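You operate a simulated robot arm through the tools that you are given. There is no shell and no other tool.

The job below is to be done with a simulated robot arm. You get a single attempt, and the scene is never put back.

TASK
Press the pink foam down into the spares carton and fold both flaps shut.

It is judged by the outcome, as a careful person would: the job done as asked, and still so three seconds after it is handed in. It fails if anything else is knocked over, pushed out of place, dropped, spilled or broken. Flat cloth is picked up by pressing the open fingertips on it (5 to 10 N) and closing them slowly along it; thin cloth reads only 2 to 8 mm in the jaws.

THE ROBOT
A 7-joint arm with a two-finger parallel gripper, fixed in place. Base frame: the origin is at the foot of the arm, x ahead of it, y to its left, z up; the work surface is at about z = 60. Readings come in cm, rad, newtons and seconds.
With the tool pointing down near the work surface it reaches from about 16 to 66 cm from the base axis. Its first joint turns from -1.152 to 1.152 rad. Payload 1.57 kg.
Tool frame: the origin (TCP) lies between the finger pads and is the grasp point; the fingertips stand 3 cm ahead of it; z points along the fingers, y is the line along which they close. Largest opening 11 cm; finger width 2.4, thickness 1.2; the body of the gripper, 4.8 by 11.2 cm, starts 7.8 cm behind the TCP.
Orientation is that of the tool frame in the base frame, as [roll, pitch, yaw] about the fixed x, y, z axes, in that order (R = Rz(yaw) Ry(pitch) Rx(roll)). With the fingers straight down and closing along the base's y, the tool's x points along the base's -x, its y along +y and its z along -z.

THE INTERFACE
- The arm moves only by the tool send_rows. Its argument "motion" is text: rows parted by semicolons, each of 7 numbers parted by spaces: the turn, a rotation vector about the base's x, y, z in rad, then the shift along the base's x, y, z in cm, then the finger opening in cm, from 0 to 11. In form: ax ay az dx dy dz claw; .... A call has 1 to 20 rows; each row shifts and turns the commanded pose from where the row before left it. Each row takes 0.2 s and may step no farther than 5 cm and 0.15 rad from the row before; otherwise, or with a gripper value out of range, the whole call is refused. Where a pose cannot be reached the arm comes as near as it can. A force on the tool above 50 N (or 10 N above the force at the start of the call, whichever is more), or a blocked arm, ends the call early, and 0.2 s more pass. The fingers move at their own pace (about 10.8 cm/s each) and stop on an object; they squeeze with about 28 N. The grip force told is the motor's: it shows also when the fingers shut on nothing. Time passes only in rows, and 0.2 s behind the last, so rows that do not move let the fingers close. The reply holds the time, the measured pose of the TCP, the force on the tool along the base axes, the opening and the grip force, in the units named above and with some noise, with the torque about the TCP (base axes, N m) and any sound that the robot's microphone picked up.
- Cameras (640 x 400 px; columns grow to the right, rows downward): "scene" is fixed at [15.33, -39.75, 138.89]; the picture's right is [0.79, -0.61, 0.00], its down [-0.44, -0.57, -0.69] and it looks along [0.43, 0.55, -0.72] (base axes); focal length 352 px, centre (320, 200). "wrist" rides on the gripper at [7, 1.6, -14.1] in the tool frame; the picture's right is [-0.23, 0.97, 0.00], its down [-0.85, -0.20, -0.48] and it looks along [-0.47, -0.11, 0.88] (tool axes); focal length 222 px, centre (320, 200). There is no depth. A picture from a camera that has moved, and an enlarged one, comes with that camera's place and axes in the base frame and with its lens. The place of the scene camera against the robot may be out by one fixed shift of up to 1.2 cm in any direction.
- get_image(camera): a new picture of that camera. No time passes.
- enlarge(camera, box): a new picture of the part [left, top, right, bottom] of that camera's present view, enlarged. No time passes.
- finish_job(): hands the job in; it is judged then, once.

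Nothing tells you positions but the pictures and the camera data. Unless the task says otherwise, let go and move clear before handing in.

The tools are called after "Request:" as name(argument=value, ...) on one line, values as JSON. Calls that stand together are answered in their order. send_rows: Moves the arm, as the interface text tells. Its arguments: {"type":"object","properties":{"motion":{"type":"string"}},"required":["motion"]} The other tools are called the same way: get_image (camera) takes a picture; enlarge (camera, box) takes an enlarged picture of a part of a camera's view; finish_job () hands the job in.

At the start:

```text
time: 0.0
position: [41.44, 9.75, 97.64]
tool_rot: [3.141, 0.0, 3.139]
ft_force: [0.6, -0.6, -0.3]
wrist_torque: [-0.02, -0.01, -0.02]
grip_width: 10.99
gripper_force: 0.0
```

scene: 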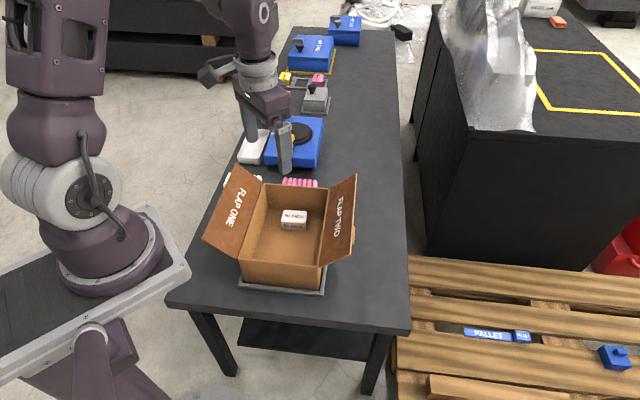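
wrist: 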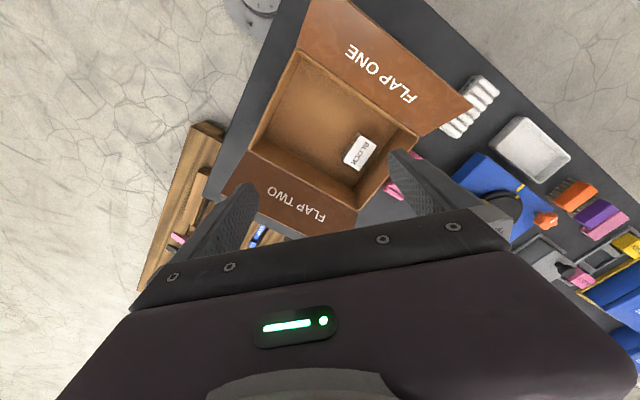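

I see an open carton with two flaps (FLAP ONE on the robot's side, FLAP TWO on the far side) and a small white block inside; a pink ridged foam piece seems to sit behind it. I'll look closer before moving.

Request:
enlarge(camera="scene", box=[180, 140, 400, 300])

Request:
enlarge(camera="scene", box=[220, 20, 420, 190])

Request:
enlarge(camera="wrist", box=[220, 0, 480, 240])

Request:
enlarge(camera="wrist", box=[380, 60, 640, 300])

```text
2.50 times, centred on (290, 220) of scene
camera zoom: at [15.33, -39.75, 138.89], right [0.79, -0.61, 0.0], down [-0.44, -0.57, -0.69], along [0.43, 0.55, -0.72], focal length 879 px, centre (395, 150)
```

zoom: 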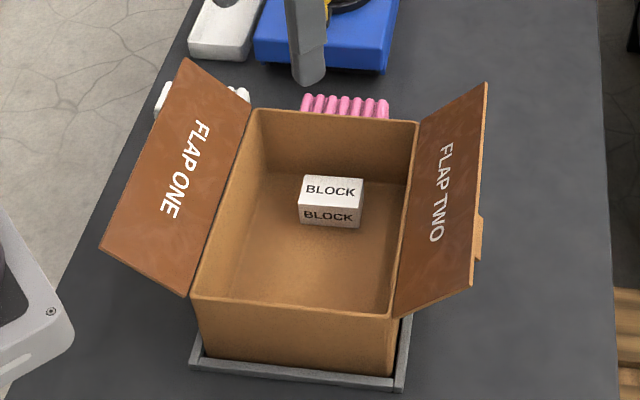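

```text
2.35 times, centred on (320, 105) of scene
camera zoom: at [15.33, -39.75, 138.89], right [0.79, -0.61, 0.0], down [-0.44, -0.57, -0.69], along [0.43, 0.55, -0.72], focal length 828 px, centre (320, 424)
```

zoom: 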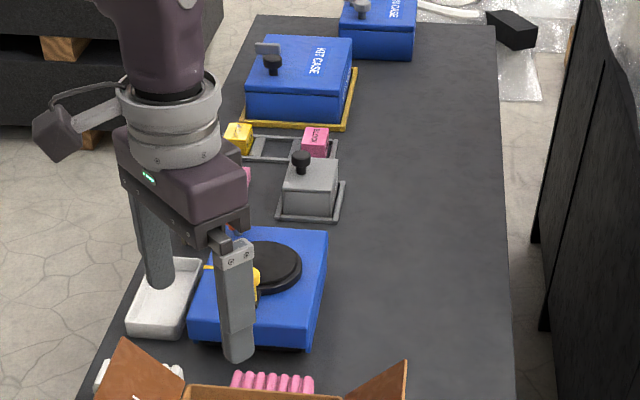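

```text
1.67 times, centred on (350, 120) of wrist
camera zoom: at [34.63, 11.39, 111.57], right [0.23, 0.97, 0.0], down [0.85, -0.2, 0.48], along [0.47, -0.11, -0.88], focal length 370 px, centre (270, 333)
```

zoom: 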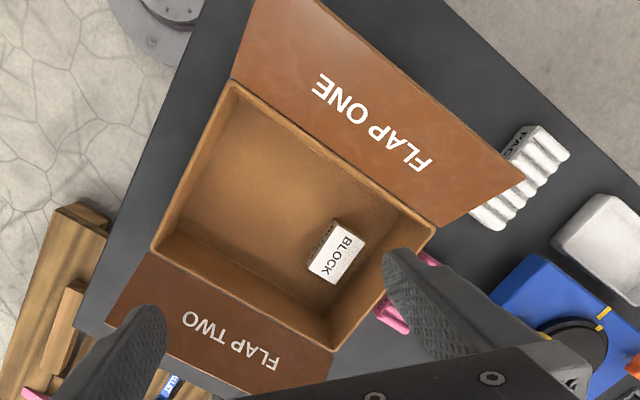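

```text
1.67 times, centred on (510, 180) of wrist
camera zoom: at [34.63, 11.39, 111.57], right [0.23, 0.97, 0.0], down [0.85, -0.2, 0.48], along [0.47, -0.11, -0.88], focal length 370 px, centre (3, 233)
```

zoom: 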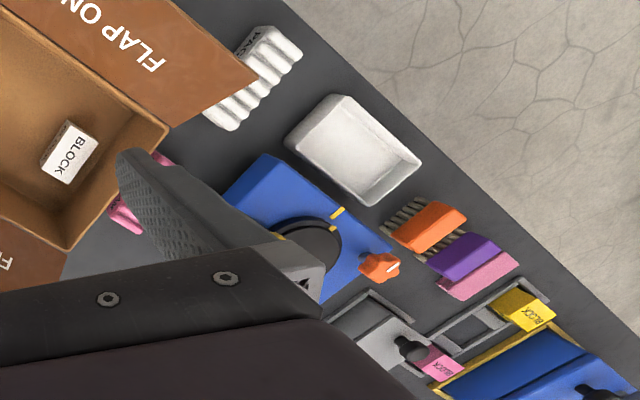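

The carton is turned about 45° in the base frame, with its rim at z≈71.5 and its centre near (45, 11). The pink ridged piece looks to lie just behind it, around (58, 26). I'll shift left, staying high, to see it better.

Request:
send_rows(motion="0 0 0 0 4 0 11; 0 0 0 0 4 0 11; 0 0 0 0 4 0 11; 0 0 0 0 4 0 11; 0 0 0 0 0 0 11")

Request:
get_image(camera="wrist")

Request:
get_image(camera="scene")

```text
time: 1.2
position: [41.36, 25.77, 97.58]
tool_rot: [-3.14, 0.0, 3.142]
ft_force: [-0.2, -0.2, -0.4]
wrist_torque: [0.04, -0.02, 0.02]
grip_width: 10.97
gripper_force: 0.1
```

```text
taken
camera wrist: at [34.53, 27.35, 111.58], right [0.23, 0.97, 0.0], down [0.85, -0.2, 0.48], along [0.47, -0.11, -0.88], focal length 222 px, centre (320, 200)
```

wrist: 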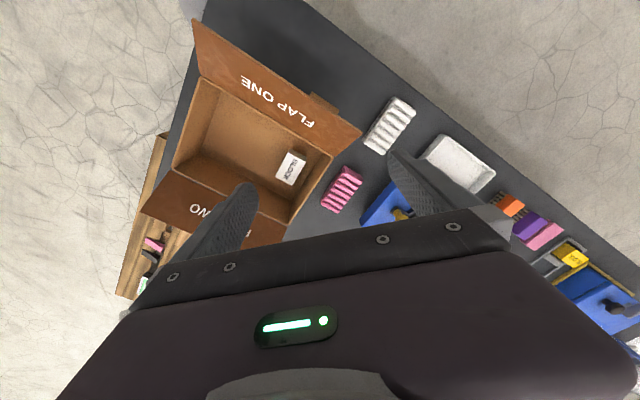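

```text
taken
```

scene: 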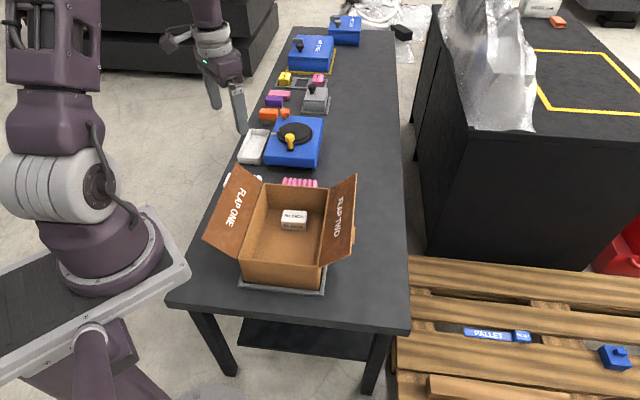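

Request:
enlarge(camera="wrist", box=[260, 80, 440, 240])

Request:
enlarge(camera="wrist", box=[130, 0, 380, 260])

Request:
enlarge(camera="scene", box=[230, 60, 350, 200])

Request:
enlarge(camera="scene", box=[310, 160, 390, 300])

```text
2.50 times, centred on (350, 160) of wrist
camera zoom: at [34.53, 27.35, 111.58], right [0.23, 0.97, 0.0], down [0.85, -0.2, 0.48], along [0.47, -0.11, -0.88], focal length 555 px, centre (245, 300)
```

zoom: 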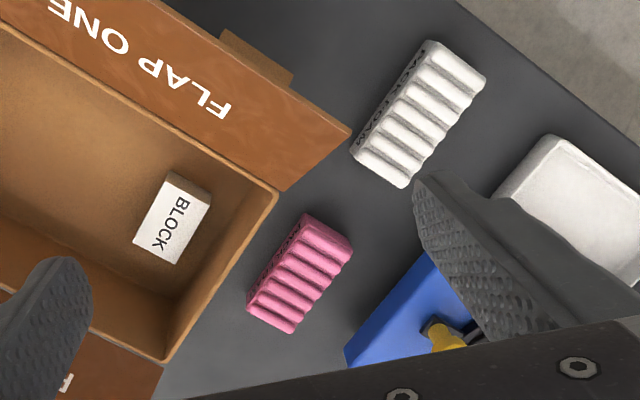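

```text
1.54 times, centred on (255, 130) of wrist
camera zoom: at [34.53, 27.35, 111.58], right [0.23, 0.97, 0.0], down [0.85, -0.2, 0.48], along [0.47, -0.11, -0.88], focal length 342 px, centre (420, 308)
```

zoom: 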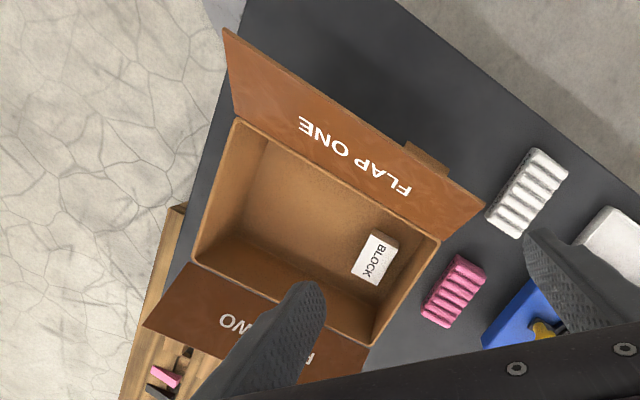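

```text
2.86 times, centred on (290, 130) of scene
camera zoom: at [15.33, -39.75, 138.89], right [0.79, -0.61, 0.0], down [-0.44, -0.57, -0.69], along [0.43, 0.55, -0.72], focal length 1005 px, centre (406, 400)
```

zoom: 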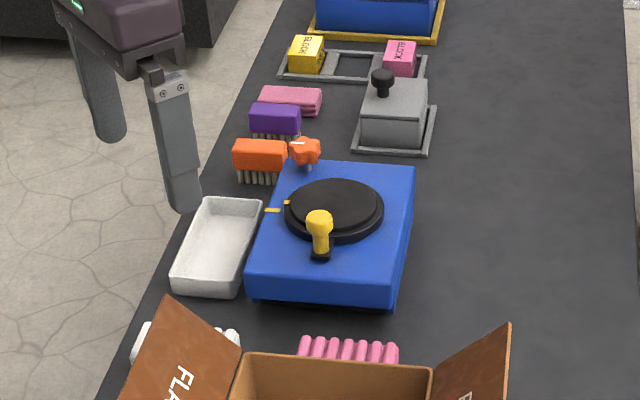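

```text
2.86 times, centred on (350, 230) of scene
camera zoom: at [15.33, -39.75, 138.89], right [0.79, -0.61, 0.0], down [-0.44, -0.57, -0.69], along [0.43, 0.55, -0.72], focal length 1005 px, centre (234, 114)
```

zoom: 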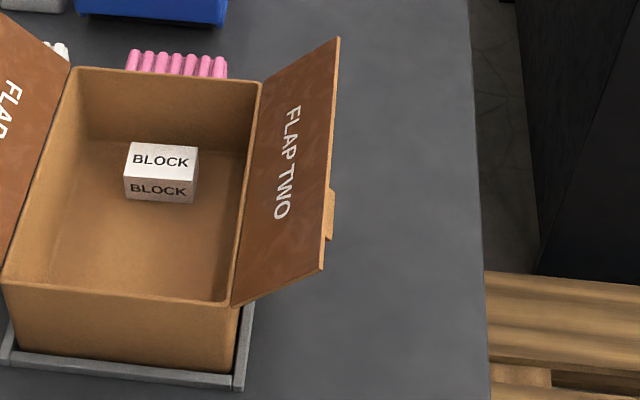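

Request:
enlarge(camera="wrist", box=[310, 155, 375, 220])

Request:
enlarge(camera="wrist", box=[355, 85, 425, 160])

Request:
enlarge(camera="scene", box=[270, 165, 340, 215])

```text
6.15 times, centred on (342, 188) of wrist
camera zoom: at [34.53, 27.35, 111.58], right [0.23, 0.97, 0.0], down [0.85, -0.2, 0.48], along [0.47, -0.11, -0.88], focal length 1367 px, centre (182, 277)
```

zoom: 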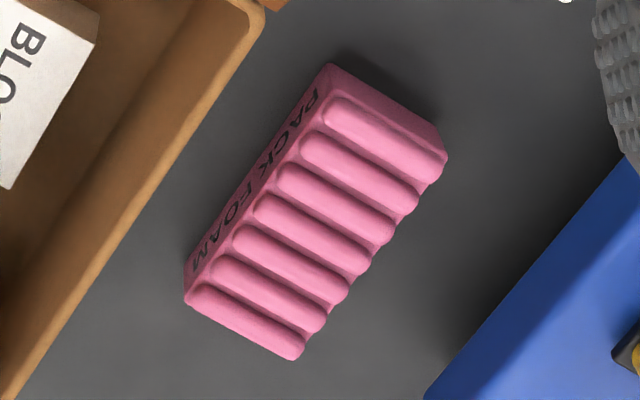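

```text
5.33 times, centred on (390, 122) of wrist
camera zoom: at [34.53, 27.35, 111.58], right [0.23, 0.97, 0.0], down [0.85, -0.2, 0.48], along [0.47, -0.11, -0.88], focal length 1185 px, centre (-53, 613)
```

zoom: 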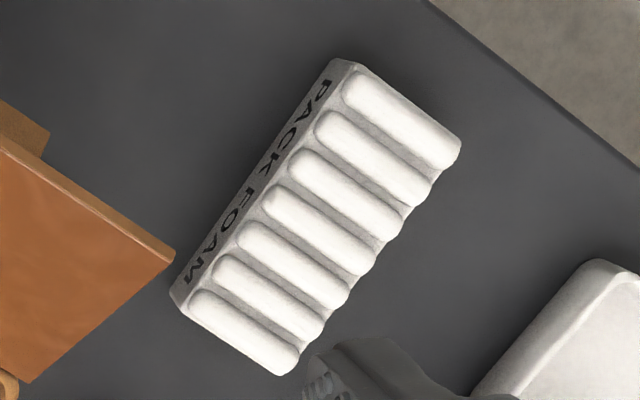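

```text
8.00 times, centred on (305, 190) of scene
camera zoom: at [15.33, -39.75, 138.89], right [0.79, -0.61, 0.0], down [-0.44, -0.57, -0.69], along [0.43, 0.55, -0.72], focal length 2814 px, centre (440, 280)
```

zoom: 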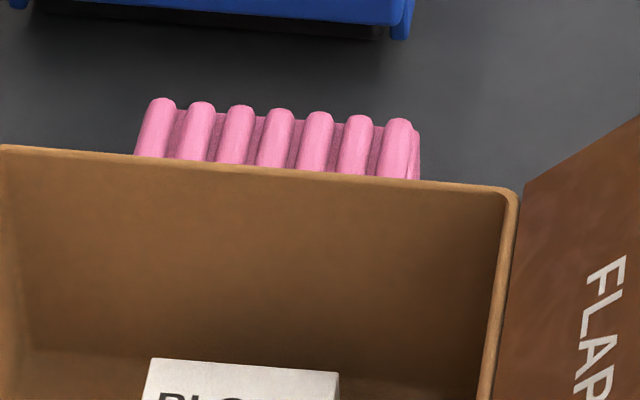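

The pink piece reads PACK FOAM (about 10.8 × 5 × 3.5 cm, centre near (59.6, 26.8), long side parallel to the carton's back wall), and a similar white one stays where it is. I'll move over the pink foam and turn the gripper so it closes across the short side.

Request:
send_rows(motion="0 0 -0.129 3.65 0.2 -1 11; 0 0 -0.129 3.65 0.2 -1 11; 0 0 -0.129 3.65 0.2 -1 11; 0 0 -0.129 3.65 0.2 -1 11; 0 0 -0.129 3.65 0.2 -1 11; 0 0 -0.13 0 0 -2.5 9; 0 0 0 0 0 -4 8.5; 0 0 0 0 0 -4 8.5; 0 0 0 0 0 0 8.5")

Request:
get_image(camera="wrist")

Request:
get_image(camera="scene")

```text
time: 3.2
position: [59.77, 26.97, 82.0]
tool_rot: [3.141, 0.0, 2.366]
ft_force: [-0.1, -0.9, 0.7]
wrist_torque: [0.03, -0.03, 0.02]
grip_width: 8.53
gripper_force: 0.0
```

```text
taken
camera wrist: at [55.97, 32.89, 95.99], right [0.84, 0.54, 0.0], down [0.47, -0.74, 0.48], along [0.26, -0.4, -0.88], focal length 222 px, centre (320, 200)
```

wrist: 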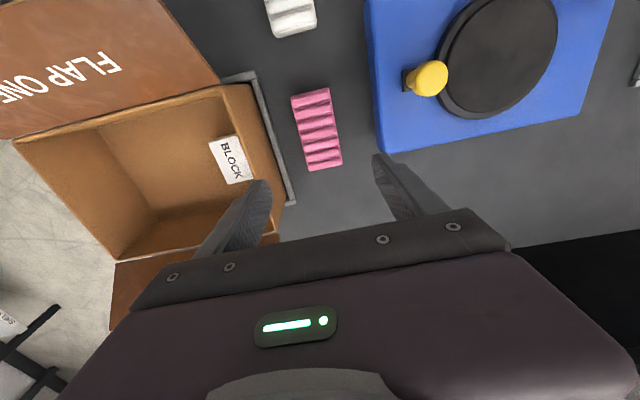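

```text
taken
```

scene: 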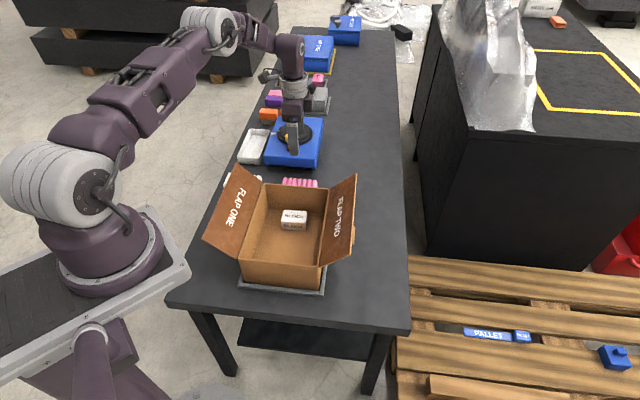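

Request:
enlarge(camera="wrist", box=[220, 60, 400, 200])

```text
2.86 times, centred on (310, 130) of wrist
camera zoom: at [55.97, 32.89, 95.99], right [0.84, 0.54, 0.0], down [0.47, -0.74, 0.48], along [0.26, -0.4, -0.88], focal length 635 px, centre (349, 400)
```

zoom: 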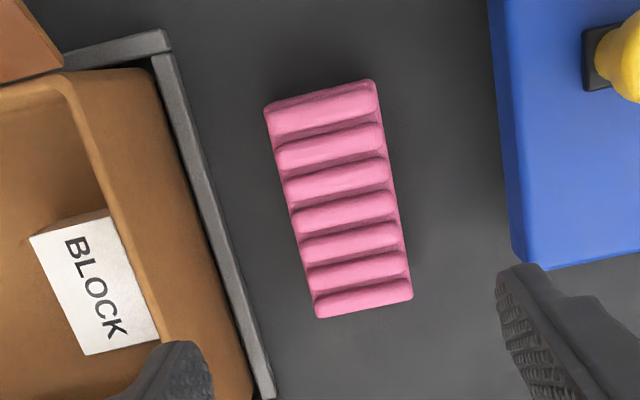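

The gripper is almost exactly over the foam, whose centre now reads (59.5, 27.1). I'll go down so the fingertips stop just above the table, then close on it.

Request:
send_rows(motion="0 0 0 -0.2 0.1 -4 8.5; 0 0 0 0 0 -4 8.5; 0 0 0 0 0 -4 8.5; 0 0 0 0 0 -3 8.5; 0 0 0 0 0 -2 8.5; 0 0 0 0 0 -0.8 8.5; 0 0 0 0 0 0 8.5")

Request:
get_image(camera="wrist")

Request:
enlarge(camera="scene", box=[250, 110, 350, 210])

```text
time: 4.8
position: [58.24, 26.08, 64.53]
tool_rot: [3.141, 0.0, 2.365]
ft_force: [0.2, -0.5, 0.1]
wrist_torque: [0.02, 0.0, -0.03]
grip_width: 8.52
gripper_force: 0.1
out of reach, approached as far as the arm can: row 4, 5
```

```text
taken
camera wrist: at [54.42, 32.11, 78.44], right [0.84, 0.54, 0.0], down [0.47, -0.74, 0.48], along [0.26, -0.4, -0.88], focal length 222 px, centre (320, 200)
```

wrist: 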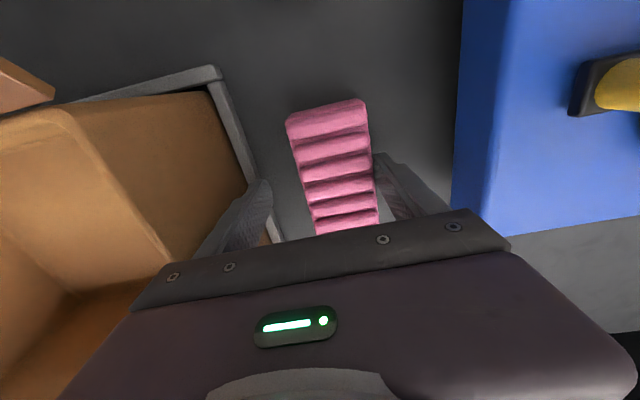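

```text
4.00 times, centred on (300, 160) of scene
camera zoom: at [15.32, -39.75, 138.89], right [0.79, -0.61, 0.0], down [-0.44, -0.57, -0.69], along [0.43, 0.55, -0.72], focal length 1407 px, centre (400, 360)
```

zoom: 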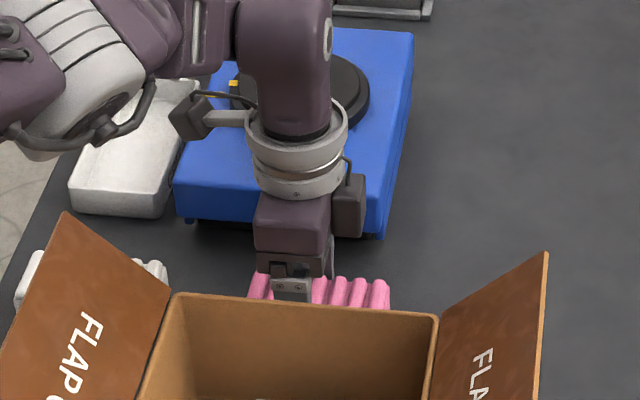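

The arm reached its limit at (58.2, 26.1), 1.6 cm short of the foam's centre, with the rear finger just past the foam's back face and no contact force. Closing slowly will draw the foam into the grip, so I'll do that.

Request:
send_rows(motion="0 0 0 0 0 0 7.8; 0 0 0 0 0 0 7; 0 0 0 0 0 0 6.3; 0 0 0 0 0 0 5.6; 0 0 0 0 0 0 5; 0 0 0 0 0 0 4.5; 0 0 0 0 0 0 4.5")

Request:
get_image(camera="wrist")

Request:
enlarge(camera="scene", box=[250, 110, 350, 210])

```text
time: 6.4
position: [58.18, 26.04, 64.48]
tool_rot: [-3.141, 0.001, 2.368]
ft_force: [-0.3, -0.3, -0.8]
wrist_torque: [0.03, 0.01, -0.01]
grip_width: 5.37
gripper_force: 28.3
```

```text
taken
camera wrist: at [54.43, 32.11, 78.47], right [0.84, 0.54, 0.0], down [0.47, -0.74, 0.48], along [0.26, -0.4, -0.88], focal length 222 px, centre (320, 200)
```

wrist: 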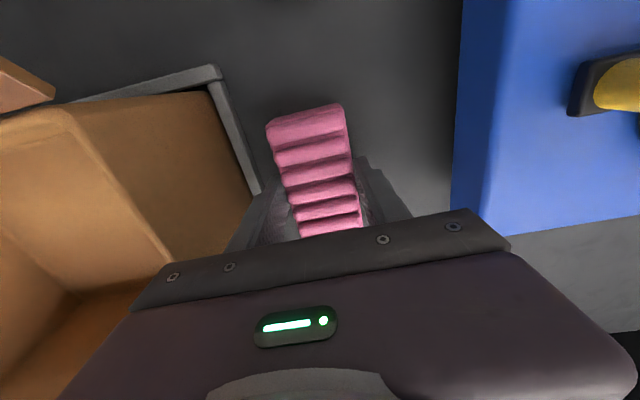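

```text
4.00 times, centred on (300, 160) of scene
camera zoom: at [15.32, -39.75, 138.89], right [0.79, -0.61, 0.0], down [-0.44, -0.57, -0.69], along [0.43, 0.55, -0.72], focal length 1407 px, centre (400, 360)
```

zoom: 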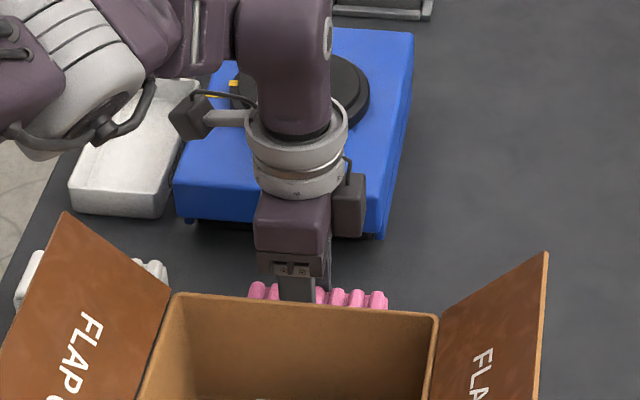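

The foam is held at 5.4 cm with a 28 N grip. I'll lift it straight up.

Request:
send_rows(motion="0 0 0 0 0 1.5 4; 0 0 0 0 0 3 4; 0 0 0 0 0 4 4; 0 0 0 0 0 4 4; 0 0 0 0 0 4 4; 0 0 0 0 0 3 4; 0 0 0 0 0 0 4")

Request:
get_image(camera="wrist")

Request:
get_image(camera="scene")

```text
time: 8.0
position: [58.14, 25.93, 84.05]
tool_rot: [3.141, 0.0, 2.368]
ft_force: [-0.2, -0.4, 0.3]
wrist_torque: [-0.01, -0.03, 0.0]
grip_width: 5.35
gripper_force: 28.2
```

```text
taken
camera wrist: at [54.36, 31.89, 98.03], right [0.84, 0.54, 0.0], down [0.47, -0.74, 0.48], along [0.26, -0.4, -0.88], focal length 222 px, centre (320, 200)
```

wrist: 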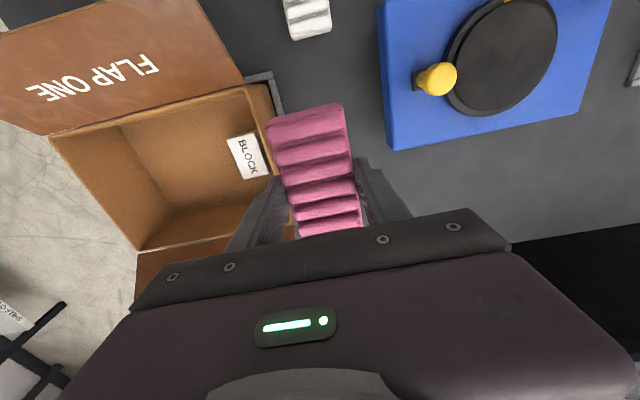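

```text
taken
```

scene: 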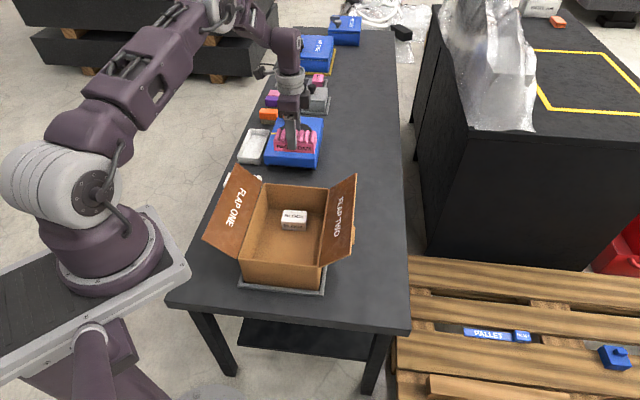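

The foam is held level with its underside near z=79.5. I'll carry it along the carton's long axis, above the flaps, to the free half of the carton at about (43, 9).

Request:
send_rows(motion="0 0 0 -2.53 -2.82 0.3 4; 0 0 0 -2.53 -2.82 0.3 4; 0 0 0 -2.53 -2.82 0.3 4; 0 0 0 -2.53 -2.82 0 4; 0 0 0 -2.53 -2.82 0 4; 0 0 0 -2.53 -2.82 0 4; 0 0 0 0 0 0 4")

Request:
get_image(camera="wrist")

Request:
get_image(camera="scene")

```text
time: 9.6
position: [43.0, 9.08, 84.85]
tool_rot: [3.141, -0.001, 2.368]
ft_force: [0.5, 0.0, -0.4]
wrist_torque: [-0.01, 0.04, 0.01]
grip_width: 5.35
gripper_force: 28.3
```

```text
taken
camera wrist: at [39.31, 15.11, 98.95], right [0.84, 0.54, 0.0], down [0.47, -0.74, 0.48], along [0.26, -0.4, -0.88], focal length 222 px, centre (320, 200)
```

wrist: 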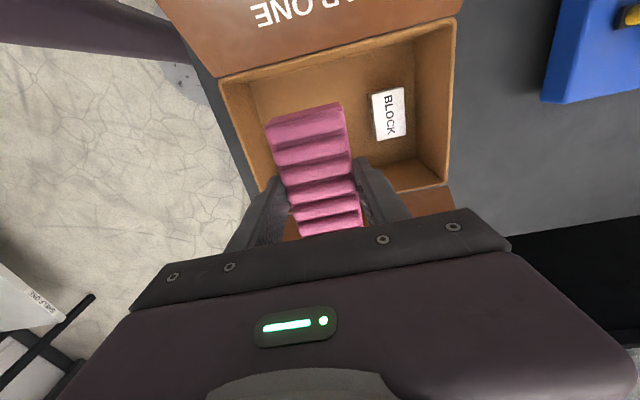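

```text
taken
```

scene: 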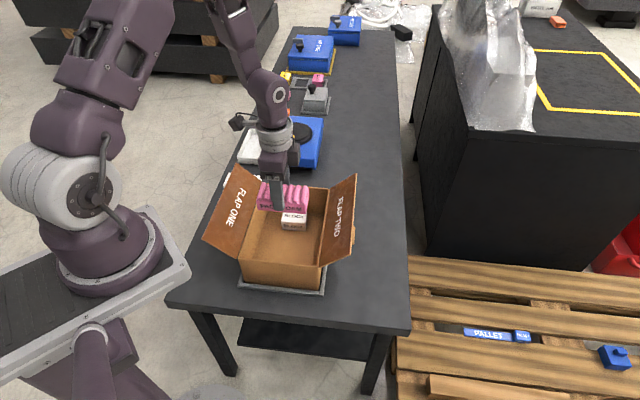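

The foam sits centred between the side walls and clear of the block, whose near edge is about 6 cm further back. I'll lower it into the carton.

Request:
send_rows(motion="0 0 0 0 0 -4 4; 0 0 0 0 0 -4 4; 0 0 0 0 0 -4 4; 0 0 0 0 0 -3.5 4; 0 0 0 0 0 -2.5 4; 0 0 0 0 0 -0.5 4; 0 0 0 0 0 0 4")

Request:
get_image(camera="wrist")

Request:
enlarge(camera="scene", box=[190, 140, 380, 300])

```text
time: 11.2
position: [42.79, 9.2, 66.29]
tool_rot: [3.141, -0.001, 2.365]
ft_force: [0.4, -0.3, -0.7]
wrist_torque: [0.0, -0.02, 0.0]
grip_width: 5.39
gripper_force: 27.9
```

```text
taken
camera wrist: at [39.13, 15.2, 80.36], right [0.84, 0.54, 0.0], down [0.47, -0.74, 0.48], along [0.26, -0.4, -0.88], focal length 222 px, centre (320, 200)
```

wrist: 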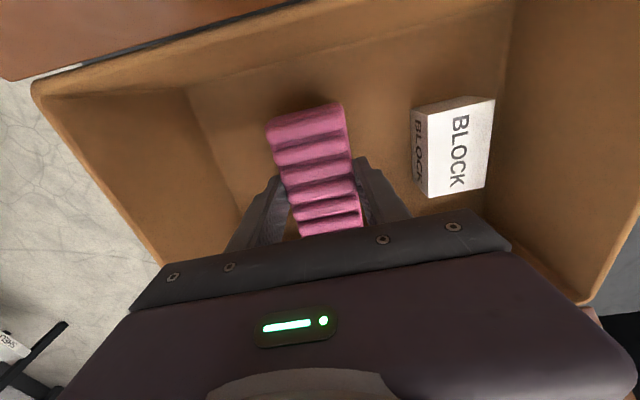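

```text
2.50 times, centred on (285, 220) of scene
camera zoom: at [15.33, -39.75, 138.89], right [0.79, -0.61, 0.0], down [-0.44, -0.57, -0.69], along [0.43, 0.55, -0.72], focal length 879 px, centre (408, 150)
```

zoom: 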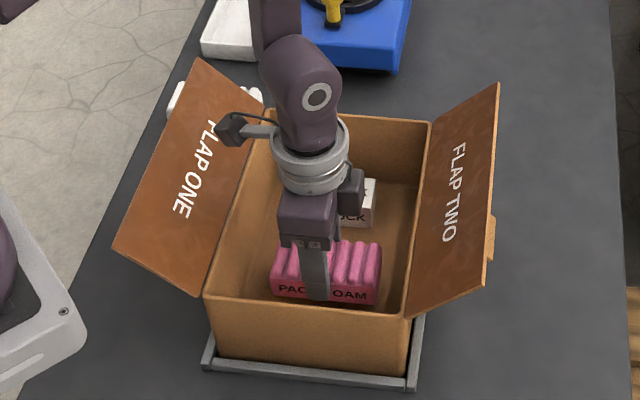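

The foam is inside the carton, still just above the floor. I'll lower it in small steps until it touches.

Request:
send_rows(motion="0 0 0 0 0 -0.3 4; 0 0 0 0 0 -0.3 4; 0 0 0 0 0 0 4")

```text
time: 12.0
position: [42.98, 9.05, 65.82]
tool_rot: [-3.141, -0.001, 2.365]
ft_force: [0.4, 0.0, 0.4]
wrist_torque: [-0.03, 0.0, 0.01]
grip_width: 5.35
gripper_force: 27.4
```

Request:
send_rows(motion="0 0 0 0 0 -0.2 4; 0 0 0 0 0 -0.2 4; 0 0 0 0 0 0 4")

```text
time: 12.8
position: [42.87, 9.07, 65.43]
tool_rot: [-3.141, -0.001, 2.367]
ft_force: [-0.1, -0.5, 0.1]
wrist_torque: [0.03, 0.01, 0.0]
grip_width: 5.35
gripper_force: 27.6
```

Request:
send_rows(motion="0 0 0 0 0 -0.2 4; 0 0 0 0 0 -0.2 4; 0 0 0 0 0 0 4")

```text
time: 13.6
position: [42.97, 8.99, 65.05]
tool_rot: [3.142, -0.001, 2.366]
ft_force: [-0.3, -0.1, 0.6]
wrist_torque: [0.02, 0.01, 0.03]
grip_width: 5.34
gripper_force: 27.7
```

Request:
send_rows(motion="0 0 0 0 0 -0.15 4; 0 0 0 0 0 0 4")

```text
time: 14.2
position: [42.89, 9.03, 65.0]
tool_rot: [-3.141, 0.001, 2.367]
ft_force: [-4.9, 0.7, 26.5]
wrist_torque: [-0.1, 0.05, -0.04]
grip_width: 5.37
gripper_force: 28.1
```

The foam is on the floor, with 26 N pushing up on the tool. I'll ease off a little, let go, and rise clear of it inside the carton.

Request:
send_rows(motion="0 0 0 0 0 0.1 5; 0 0 0 0 0 0 6; 0 0 0 0 0 0 7.5; 0 0 0 0 0 0 7.5; 0 0 0 0 0 2 7.5; 0 0 0 0 0 4 7.5; 0 0 0 0 0 0 7.5")

Request:
get_image(camera="wrist")

Request:
enlarge(camera="scene", box=[190, 140, 380, 300])

```text
time: 15.8
position: [43.1, 8.84, 71.07]
tool_rot: [-3.142, 0.0, 2.367]
ft_force: [-0.1, 0.1, -0.5]
wrist_torque: [0.01, -0.02, 0.04]
grip_width: 7.51
gripper_force: 0.0
```

```text
taken
camera wrist: at [39.28, 14.95, 85.03], right [0.84, 0.54, 0.0], down [0.47, -0.74, 0.48], along [0.26, -0.4, -0.88], focal length 222 px, centre (320, 200)
```

wrist: 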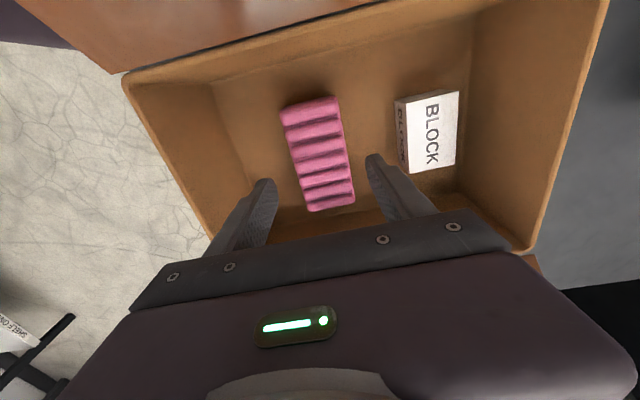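

```text
2.50 times, centred on (285, 220) of scene
camera zoom: at [15.32, -39.75, 138.89], right [0.79, -0.61, 0.0], down [-0.44, -0.57, -0.69], along [0.43, 0.55, -0.72], focal length 879 px, centre (408, 150)
```

zoom: 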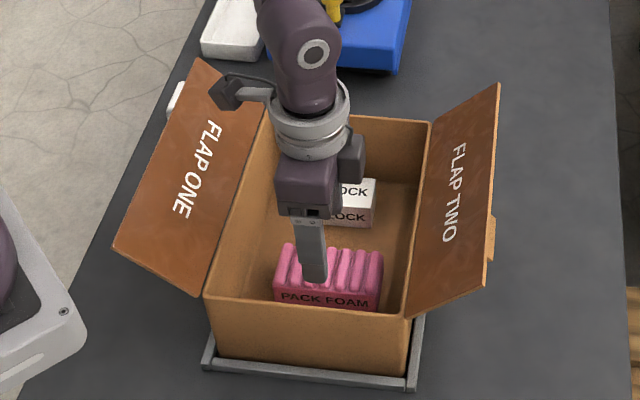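

The foam lies flat on the carton floor beside the block. I'll close the fingers and press down gently on its top to seat it.

Request:
send_rows(motion="0 0 0 0 0 0 4; 0 0 0 0 0 0 1; 0 0 0 0 0 0 0; 0 0 0 0 0 0 0; 0 0 0 0 0 -2 0; 0 0 0 0 0 -1 0; 0 0 0 0 0 -0.4 0; 0 0 0 0 0 0 0")

```text
time: 17.6
position: [42.95, 9.12, 67.57]
tool_rot: [-3.14, 0.0, 2.366]
ft_force: [-0.1, -0.2, -0.4]
wrist_torque: [0.01, -0.01, -0.02]
grip_width: 0.03
gripper_force: 20.6
```

Request:
send_rows(motion="0 0 0 0 0 -0.2 0; 0 0 0 0 0 -0.1 0; 0 0 0 0 0 0 0")

```text
time: 18.4
position: [42.93, 9.11, 67.48]
tool_rot: [3.141, 0.001, 2.363]
ft_force: [-3.8, -3.5, 49.5]
wrist_torque: [-0.1, 0.18, 0.0]
grip_width: 0.0
gripper_force: 21.4
```

The foam is firmly seated (about 50 N at a fingertip height near 64.5, and it didn't give). I'll rise clear above the flaps and look at them closely before folding.

Request:
send_rows(motion="0 0 0 0 0 0.5 0; 0 0 0 0 0 3 0; 0 0 0 0 0 4 0; 0 0 0 0 0 4 0; 0 0 0 0 0 4 0; 0 0 0 0 0 4 0; 0 0 0 0 0 0 0")

Request:
get_image(camera="wrist")

Request:
enlarge(camera="scene", box=[190, 140, 380, 300])

Request:
enlarge(camera="scene", box=[320, 170, 370, 270])

```text
time: 20.0
position: [43.21, 9.03, 86.66]
tool_rot: [-3.141, 0.0, 2.367]
ft_force: [-0.2, 0.0, -0.7]
wrist_torque: [-0.05, 0.04, 0.01]
grip_width: 0.01
gripper_force: 20.5
```

```text
taken
camera wrist: at [39.35, 15.17, 100.7], right [0.84, 0.54, 0.0], down [0.47, -0.74, 0.48], along [0.26, -0.4, -0.88], focal length 222 px, centre (320, 200)
```

wrist: 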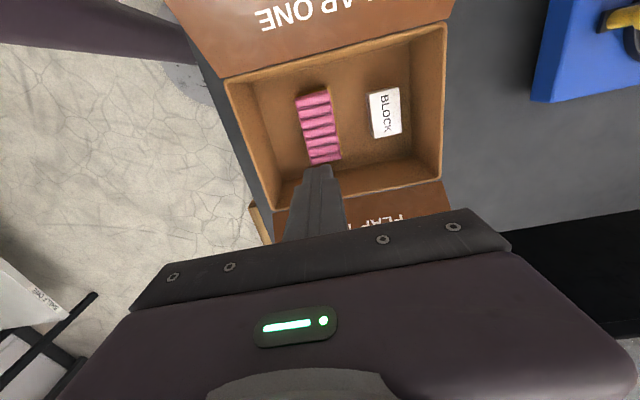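

```text
2.50 times, centred on (285, 220) of scene
camera zoom: at [15.32, -39.75, 138.89], right [0.79, -0.61, 0.0], down [-0.44, -0.57, -0.69], along [0.43, 0.55, -0.72], focal length 879 px, centre (408, 150)
```

zoom: 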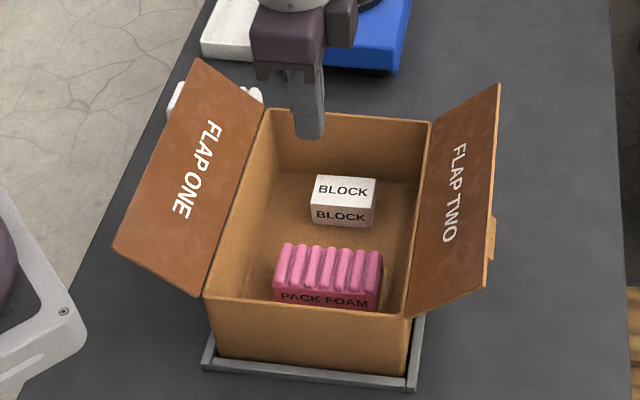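

```text
4.00 times, centred on (345, 220) of scene
camera zoom: at [15.32, -39.75, 138.89], right [0.79, -0.61, 0.0], down [-0.44, -0.57, -0.69], along [0.43, 0.55, -0.72], focal length 1407 px, centre (220, 120)
```

zoom: 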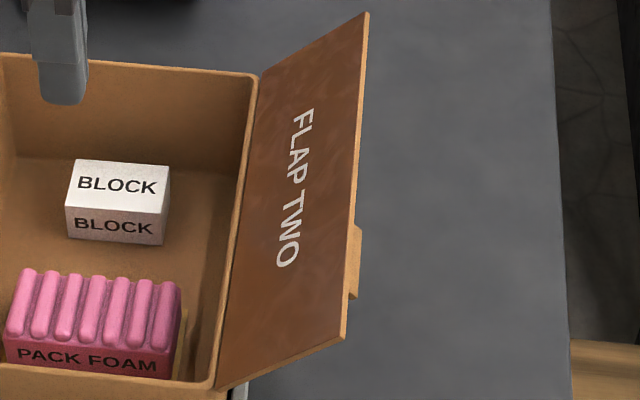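

The tabs stand on the flaps' outer faces, away from the middle of each flap, so I can push at mid-length. First I'll move over and down to the outside of FLAP ONE, fingers closed.

Request:
send_rows(motion="0 0 0 -2.48 3.38 0.5 0; 0 0 0 -2.48 3.38 0.5 0; 0 0 0 -2.48 3.38 0 0; 0 0 0 -2.48 3.38 0 0; 0 0 0 -2.48 3.38 0 0; 0 0 0 0 0 -3.5 0; 0 0 0 0 0 -3.5 0; 0 0 0 0 0 -3.3 0; 0 0 0 0 0 0 0")

Request:
get_image(camera="wrist")

Request:
enlarge(camera="scene", box=[160, 120, 380, 300])

```text
time: 22.0
position: [30.54, 26.09, 77.54]
tool_rot: [-3.139, 0.001, 2.367]
ft_force: [-0.3, 0.4, 0.4]
wrist_torque: [0.04, 0.03, 0.0]
grip_width: 0.01
gripper_force: 21.0
```

```text
taken
camera wrist: at [26.7, 32.14, 91.64], right [0.84, 0.54, 0.0], down [0.47, -0.74, 0.48], along [0.26, -0.4, -0.88], focal length 222 px, centre (320, 200)
```

wrist: 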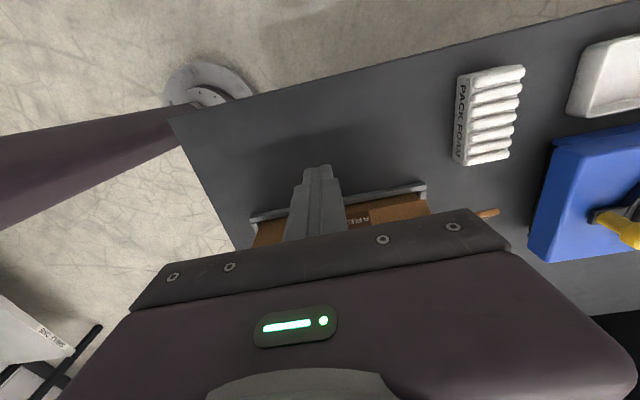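

```text
2.22 times, centred on (270, 210) of scene
camera zoom: at [15.33, -39.75, 138.89], right [0.79, -0.61, 0.0], down [-0.44, -0.57, -0.69], along [0.43, 0.55, -0.72], focal length 782 px, centre (431, 178)
```

zoom: 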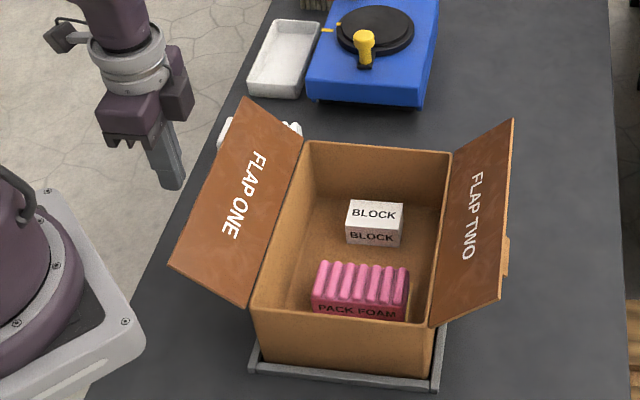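

The arm is outside FLAP ONE with its tips at z≈74.5. I'll push inward slowly along the carton's cross axis.

Request:
send_rows(motion="0 0 0 1.07 -1.05 0 0; 0 0 0 1.07 -1.05 0 0; 0 0 0 0.71 -0.7 0 0; 0 0 0 0.71 -0.7 0 0; 0 0 0 0.71 -0.7 0 0; 0 0 0 0 0 0 0")

Request:
enlarge(camera="scene", box=[160, 120, 380, 300])

```text
time: 23.0
position: [33.8, 22.97, 77.53]
tool_rot: [-3.142, -0.008, 2.372]
ft_force: [-7.6, 3.8, 11.3]
wrist_torque: [-0.18, -0.11, -0.07]
grip_width: 0.0
gripper_force: 21.8
stopped in row 5: the force on the tool passed its limit at 66 N (the readings are from after the stop); the commanded pose is now the measured one
```

```text
2.22 times, centred on (270, 210) of scene
camera zoom: at [15.3, -39.75, 138.9], right [0.79, -0.61, 0.0], down [-0.44, -0.57, -0.69], along [0.43, 0.55, -0.72], focal length 782 px, centre (431, 178)
```

zoom: 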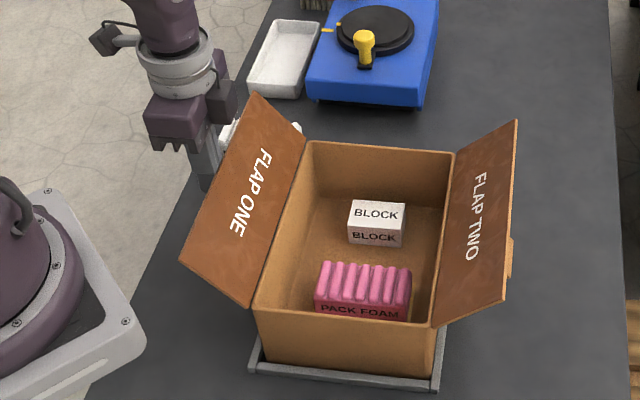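

The flap moved only about 10°, then the push jammed at 66 N: its edge was dragging on the finger, and the carton shifted slightly in its tray. I'll follow the edge's arc instead (inward and upward together), and much more slowly.

Request:
send_rows(motion="0 0 0 0 0 0.2 0; 0 0 0 0.09 -0.09 0.1 0; 0 0 0 0.09 -0.09 0.1 0; 0 0 0 0.09 -0.09 0.1 0; 0 0 0 0.09 -0.09 0.1 0; 0 0 0 0 0 0 0")

Request:
enlarge(camera="scene", box=[160, 120, 380, 300])

Request:
get_image(camera="wrist")

```text
time: 24.4
position: [34.24, 22.72, 78.08]
tool_rot: [3.141, -0.007, 2.37]
ft_force: [-0.4, -0.8, -0.3]
wrist_torque: [0.0, -0.01, 0.02]
grip_width: 0.0
gripper_force: 21.4
```

```text
2.22 times, centred on (270, 210) of scene
camera zoom: at [15.33, -39.75, 138.89], right [0.79, -0.61, 0.0], down [-0.44, -0.57, -0.69], along [0.43, 0.55, -0.72], focal length 782 px, centre (431, 178)
```

zoom: 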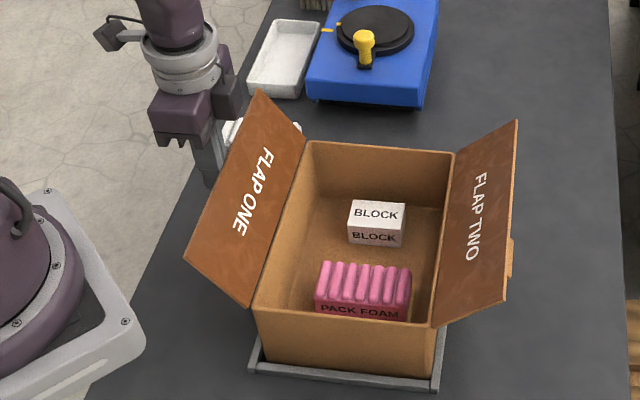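

```text
taken
camera wrist: at [30.52, 28.54, 92.22], right [0.84, 0.54, 0.0], down [0.48, -0.74, 0.47], along [0.25, -0.4, -0.88], focal length 222 px, centre (320, 200)
```

wrist: 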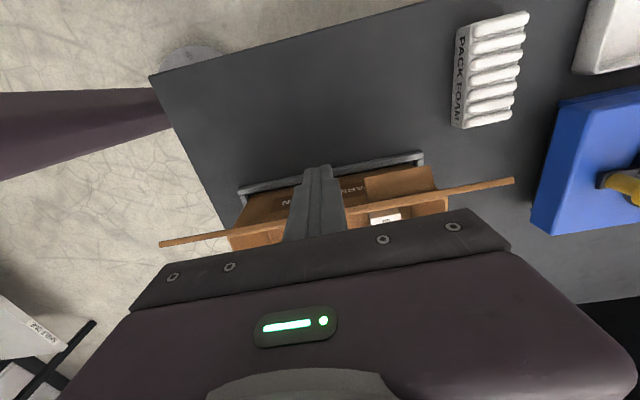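

Moving along the arc works: the flap is higher now (about 52°) and the force reads near zero. I'll continue the same way.

Request:
send_rows(motion="0 0 0 0.187 -0.185 0.2 0; 0 0 0 0.192 -0.19 0.19 0; 0 0 0 0.197 -0.194 0.18 0; 0 0 0 0.201 -0.198 0.17 0; 0 0 0 0.205 -0.202 0.16 0; 0 0 0 0.209 -0.206 0.15 0; 0 0 0 0.212 -0.209 0.14 0; 0 0 0 0.216 -0.213 0.13 0; 0 0 0 0.219 -0.216 0.12 0; 0 0 0 0.221 -0.218 0.11 0; 0 0 0 0 0 0 0")

Request:
enlarge(camera="scene", box=[160, 120, 380, 300])

```text
time: 26.8
position: [36.37, 20.44, 79.65]
tool_rot: [3.141, -0.009, 2.369]
ft_force: [0.5, 0.6, -0.1]
wrist_torque: [0.0, -0.01, 0.01]
grip_width: 0.0
gripper_force: 21.4
```

```text
2.22 times, centred on (270, 210) of scene
camera zoom: at [15.32, -39.75, 138.89], right [0.79, -0.61, 0.0], down [-0.44, -0.57, -0.69], along [0.43, 0.55, -0.72], focal length 782 px, centre (431, 178)
```

zoom: 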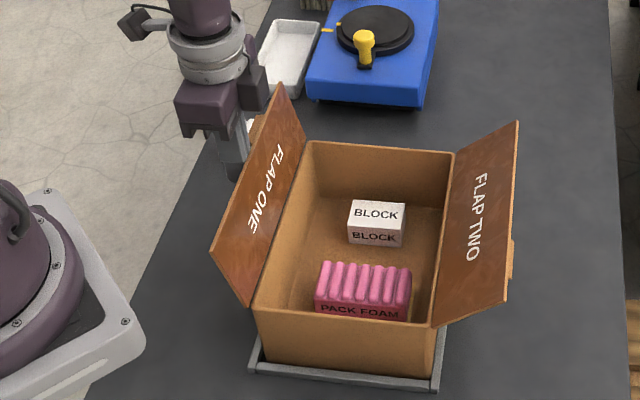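

FLAP ONE is near 73° and the resistance is still almost zero. I'll carry it through vertical.

Request:
send_rows(motion="0 0 0 0.228 -0.225 0.09 0; 0 0 0 0.228 -0.225 0.08 0; 0 0 0 0.228 -0.225 0.07 0; 0 0 0 0.228 -0.225 0.05 0; 0 0 0 0.228 -0.225 0.04 0; 0 0 0 0.228 -0.225 0.03 0; 0 0 0 0.228 -0.225 0.02 0; 0 0 0 0.228 -0.225 0 0; 0 0 0 0.228 -0.225 0 0; 0 0 0 0.228 -0.225 0 0; 0 0 0 0 0 0 0")

Request:
enlarge(camera="scene", box=[160, 120, 380, 300])

```text
time: 29.2
position: [38.57, 18.35, 80.18]
tool_rot: [3.14, -0.007, 2.372]
ft_force: [0.3, 0.1, -0.7]
wrist_torque: [0.01, 0.0, 0.03]
grip_width: 0.0
gripper_force: 22.0
```

```text
2.22 times, centred on (270, 210) of scene
camera zoom: at [15.32, -39.75, 138.89], right [0.79, -0.61, 0.0], down [-0.44, -0.57, -0.69], along [0.43, 0.55, -0.72], focal length 782 px, centre (431, 178)
```

zoom: 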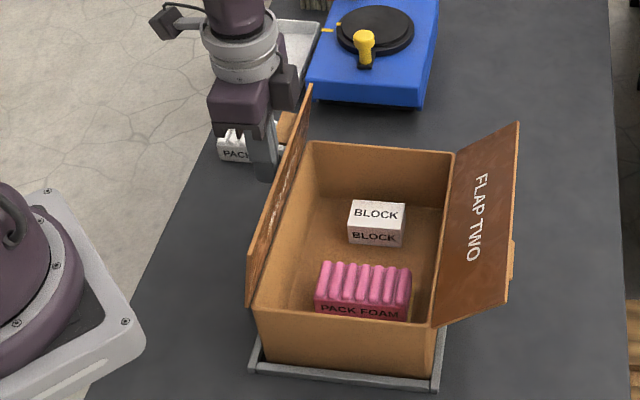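

FLAP ONE is now about vertical. I'll keep going inward, letting the fingertips ride down slowly on its outer face.

Request:
send_rows(motion="0 0 0 0.228 -0.225 0 0; 0 0 0 0.228 -0.225 0 0; 0 0 0 0.228 -0.225 -0.03 0; 0 0 0 0.228 -0.225 -0.05 0; 0 0 0 0.228 -0.225 -0.07 0; 0 0 0 0.228 -0.225 -0.09 0; 0 0 0 0.225 -0.22 -0.1 0; 0 0 0 0.22 -0.215 -0.12 0; 0 0 0 0.215 -0.21 -0.13 0; 0 0 0 0.21 -0.205 -0.15 0; 0 0 0 0.2 -0.2 -0.15 0; 0 0 0 0 0 0 0")

Request:
enlarge(camera="scene", box=[160, 120, 380, 300])

```text
time: 31.8
position: [40.98, 16.0, 79.22]
tool_rot: [3.142, -0.006, 2.371]
ft_force: [-0.1, -0.1, 1.0]
wrist_torque: [-0.02, 0.0, 0.04]
grip_width: 0.01
gripper_force: 21.3
```

```text
2.22 times, centred on (270, 210) of scene
camera zoom: at [15.32, -39.75, 138.89], right [0.79, -0.61, 0.0], down [-0.44, -0.57, -0.69], along [0.43, 0.55, -0.72], focal length 782 px, centre (431, 178)
```

zoom: 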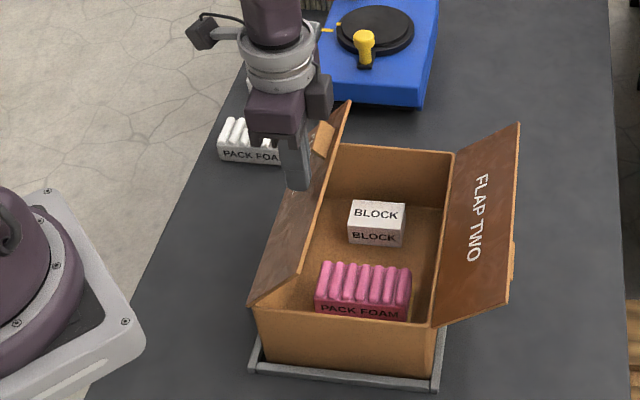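

The hinge holds wherever I leave it, and the force is light. FLAP ONE leans about 37° inward, so I'll follow its arc down toward flat.

Request:
send_rows(motion="0 0 0 0.228 -0.225 -0.26 0; 0 0 0 0.214 -0.21 -0.28 0; 0 0 0 0.2 -0.197 -0.3 0; 0 0 0 0.185 -0.183 -0.32 0; 0 0 0 0.171 -0.168 -0.34 0; 0 0 0 0.15 -0.147 -0.35 0; 0 0 0 0.135 -0.133 -0.37 0; 0 0 0 0.114 -0.112 -0.38 0; 0 0 0 0.093 -0.091 -0.38 0; 0 0 0 0 0 0 0")

Request:
enlarge(camera="scene", box=[160, 120, 380, 300])

```text
time: 34.0
position: [42.49, 14.54, 76.26]
tool_rot: [-3.141, -0.008, 2.373]
ft_force: [-0.6, -0.2, 0.3]
wrist_torque: [0.02, 0.02, -0.01]
grip_width: 0.02
gripper_force: 21.0
```

```text
2.22 times, centred on (270, 210) of scene
camera zoom: at [15.33, -39.75, 138.89], right [0.79, -0.61, 0.0], down [-0.44, -0.57, -0.69], along [0.43, 0.55, -0.72], focal length 782 px, centre (431, 178)
```

zoom: 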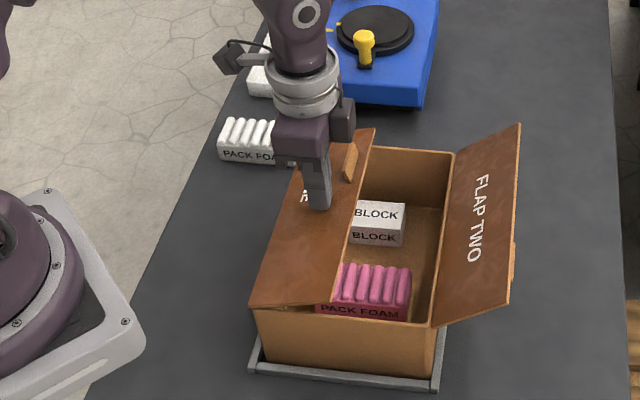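

FLAP ONE is nearly flat. I'll finish it in small downward steps while watching the force.

Request:
send_rows(motion="0 0 0 0.078 -0.077 -0.4 0; 0 0 0 0.057 -0.056 -0.4 0; 0 0 0 0.036 -0.035 -0.3 0; 0 0 0 0 0 -0.2 0; 0 0 0 0 0 0 0")

Request:
enlarge(camera="scene", box=[160, 120, 380, 300])

```text
time: 35.2
position: [42.55, 14.36, 74.83]
tool_rot: [3.142, -0.006, 2.373]
ft_force: [0.6, 0.5, -0.7]
wrist_torque: [0.0, 0.03, 0.03]
grip_width: 0.0
gripper_force: 21.0
```

```text
2.22 times, centred on (270, 210) of scene
camera zoom: at [15.33, -39.75, 138.89], right [0.79, -0.61, 0.0], down [-0.44, -0.57, -0.69], along [0.43, 0.55, -0.72], focal length 782 px, centre (431, 178)
```

zoom: 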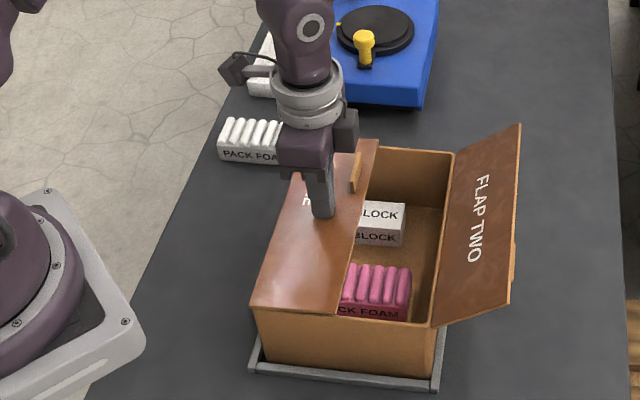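

Request:
send_rows(motion="0 0 0 0 0 -0.1 0; 0 0 0 0 0 -0.1 0; 0 0 0 0 0 0 0")

```text
time: 36.0
position: [42.69, 14.31, 74.75]
tool_rot: [3.141, -0.008, 2.371]
ft_force: [-0.6, 0.4, 0.1]
wrist_torque: [-0.03, -0.01, -0.02]
grip_width: 0.0
gripper_force: 21.2
```

Request:
send_rows(motion="0 0 0 0 0 -0.1 0; 0 0 0 0 0 -0.1 0; 0 0 0 0 0 0 0")

Request:
enlarge(camera="scene", box=[220, 160, 360, 280])

```text
time: 36.8
position: [42.66, 14.3, 74.54]
tool_rot: [3.14, -0.009, 2.371]
ft_force: [-1.2, -0.8, 17.2]
wrist_torque: [-0.02, 0.04, 0.05]
grip_width: 0.0
gripper_force: 21.2
```

```text
3.33 times, centred on (290, 220) of scene
camera zoom: at [15.3, -39.76, 138.89], right [0.79, -0.61, 0.0], down [-0.44, -0.57, -0.69], along [0.43, 0.55, -0.72], focal length 1172 px, centre (420, 133)
```

zoom: 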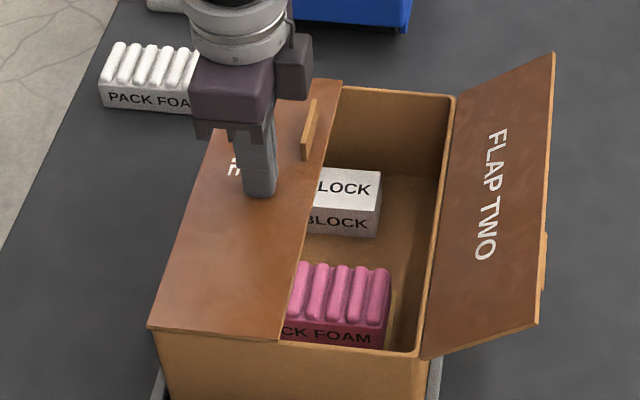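

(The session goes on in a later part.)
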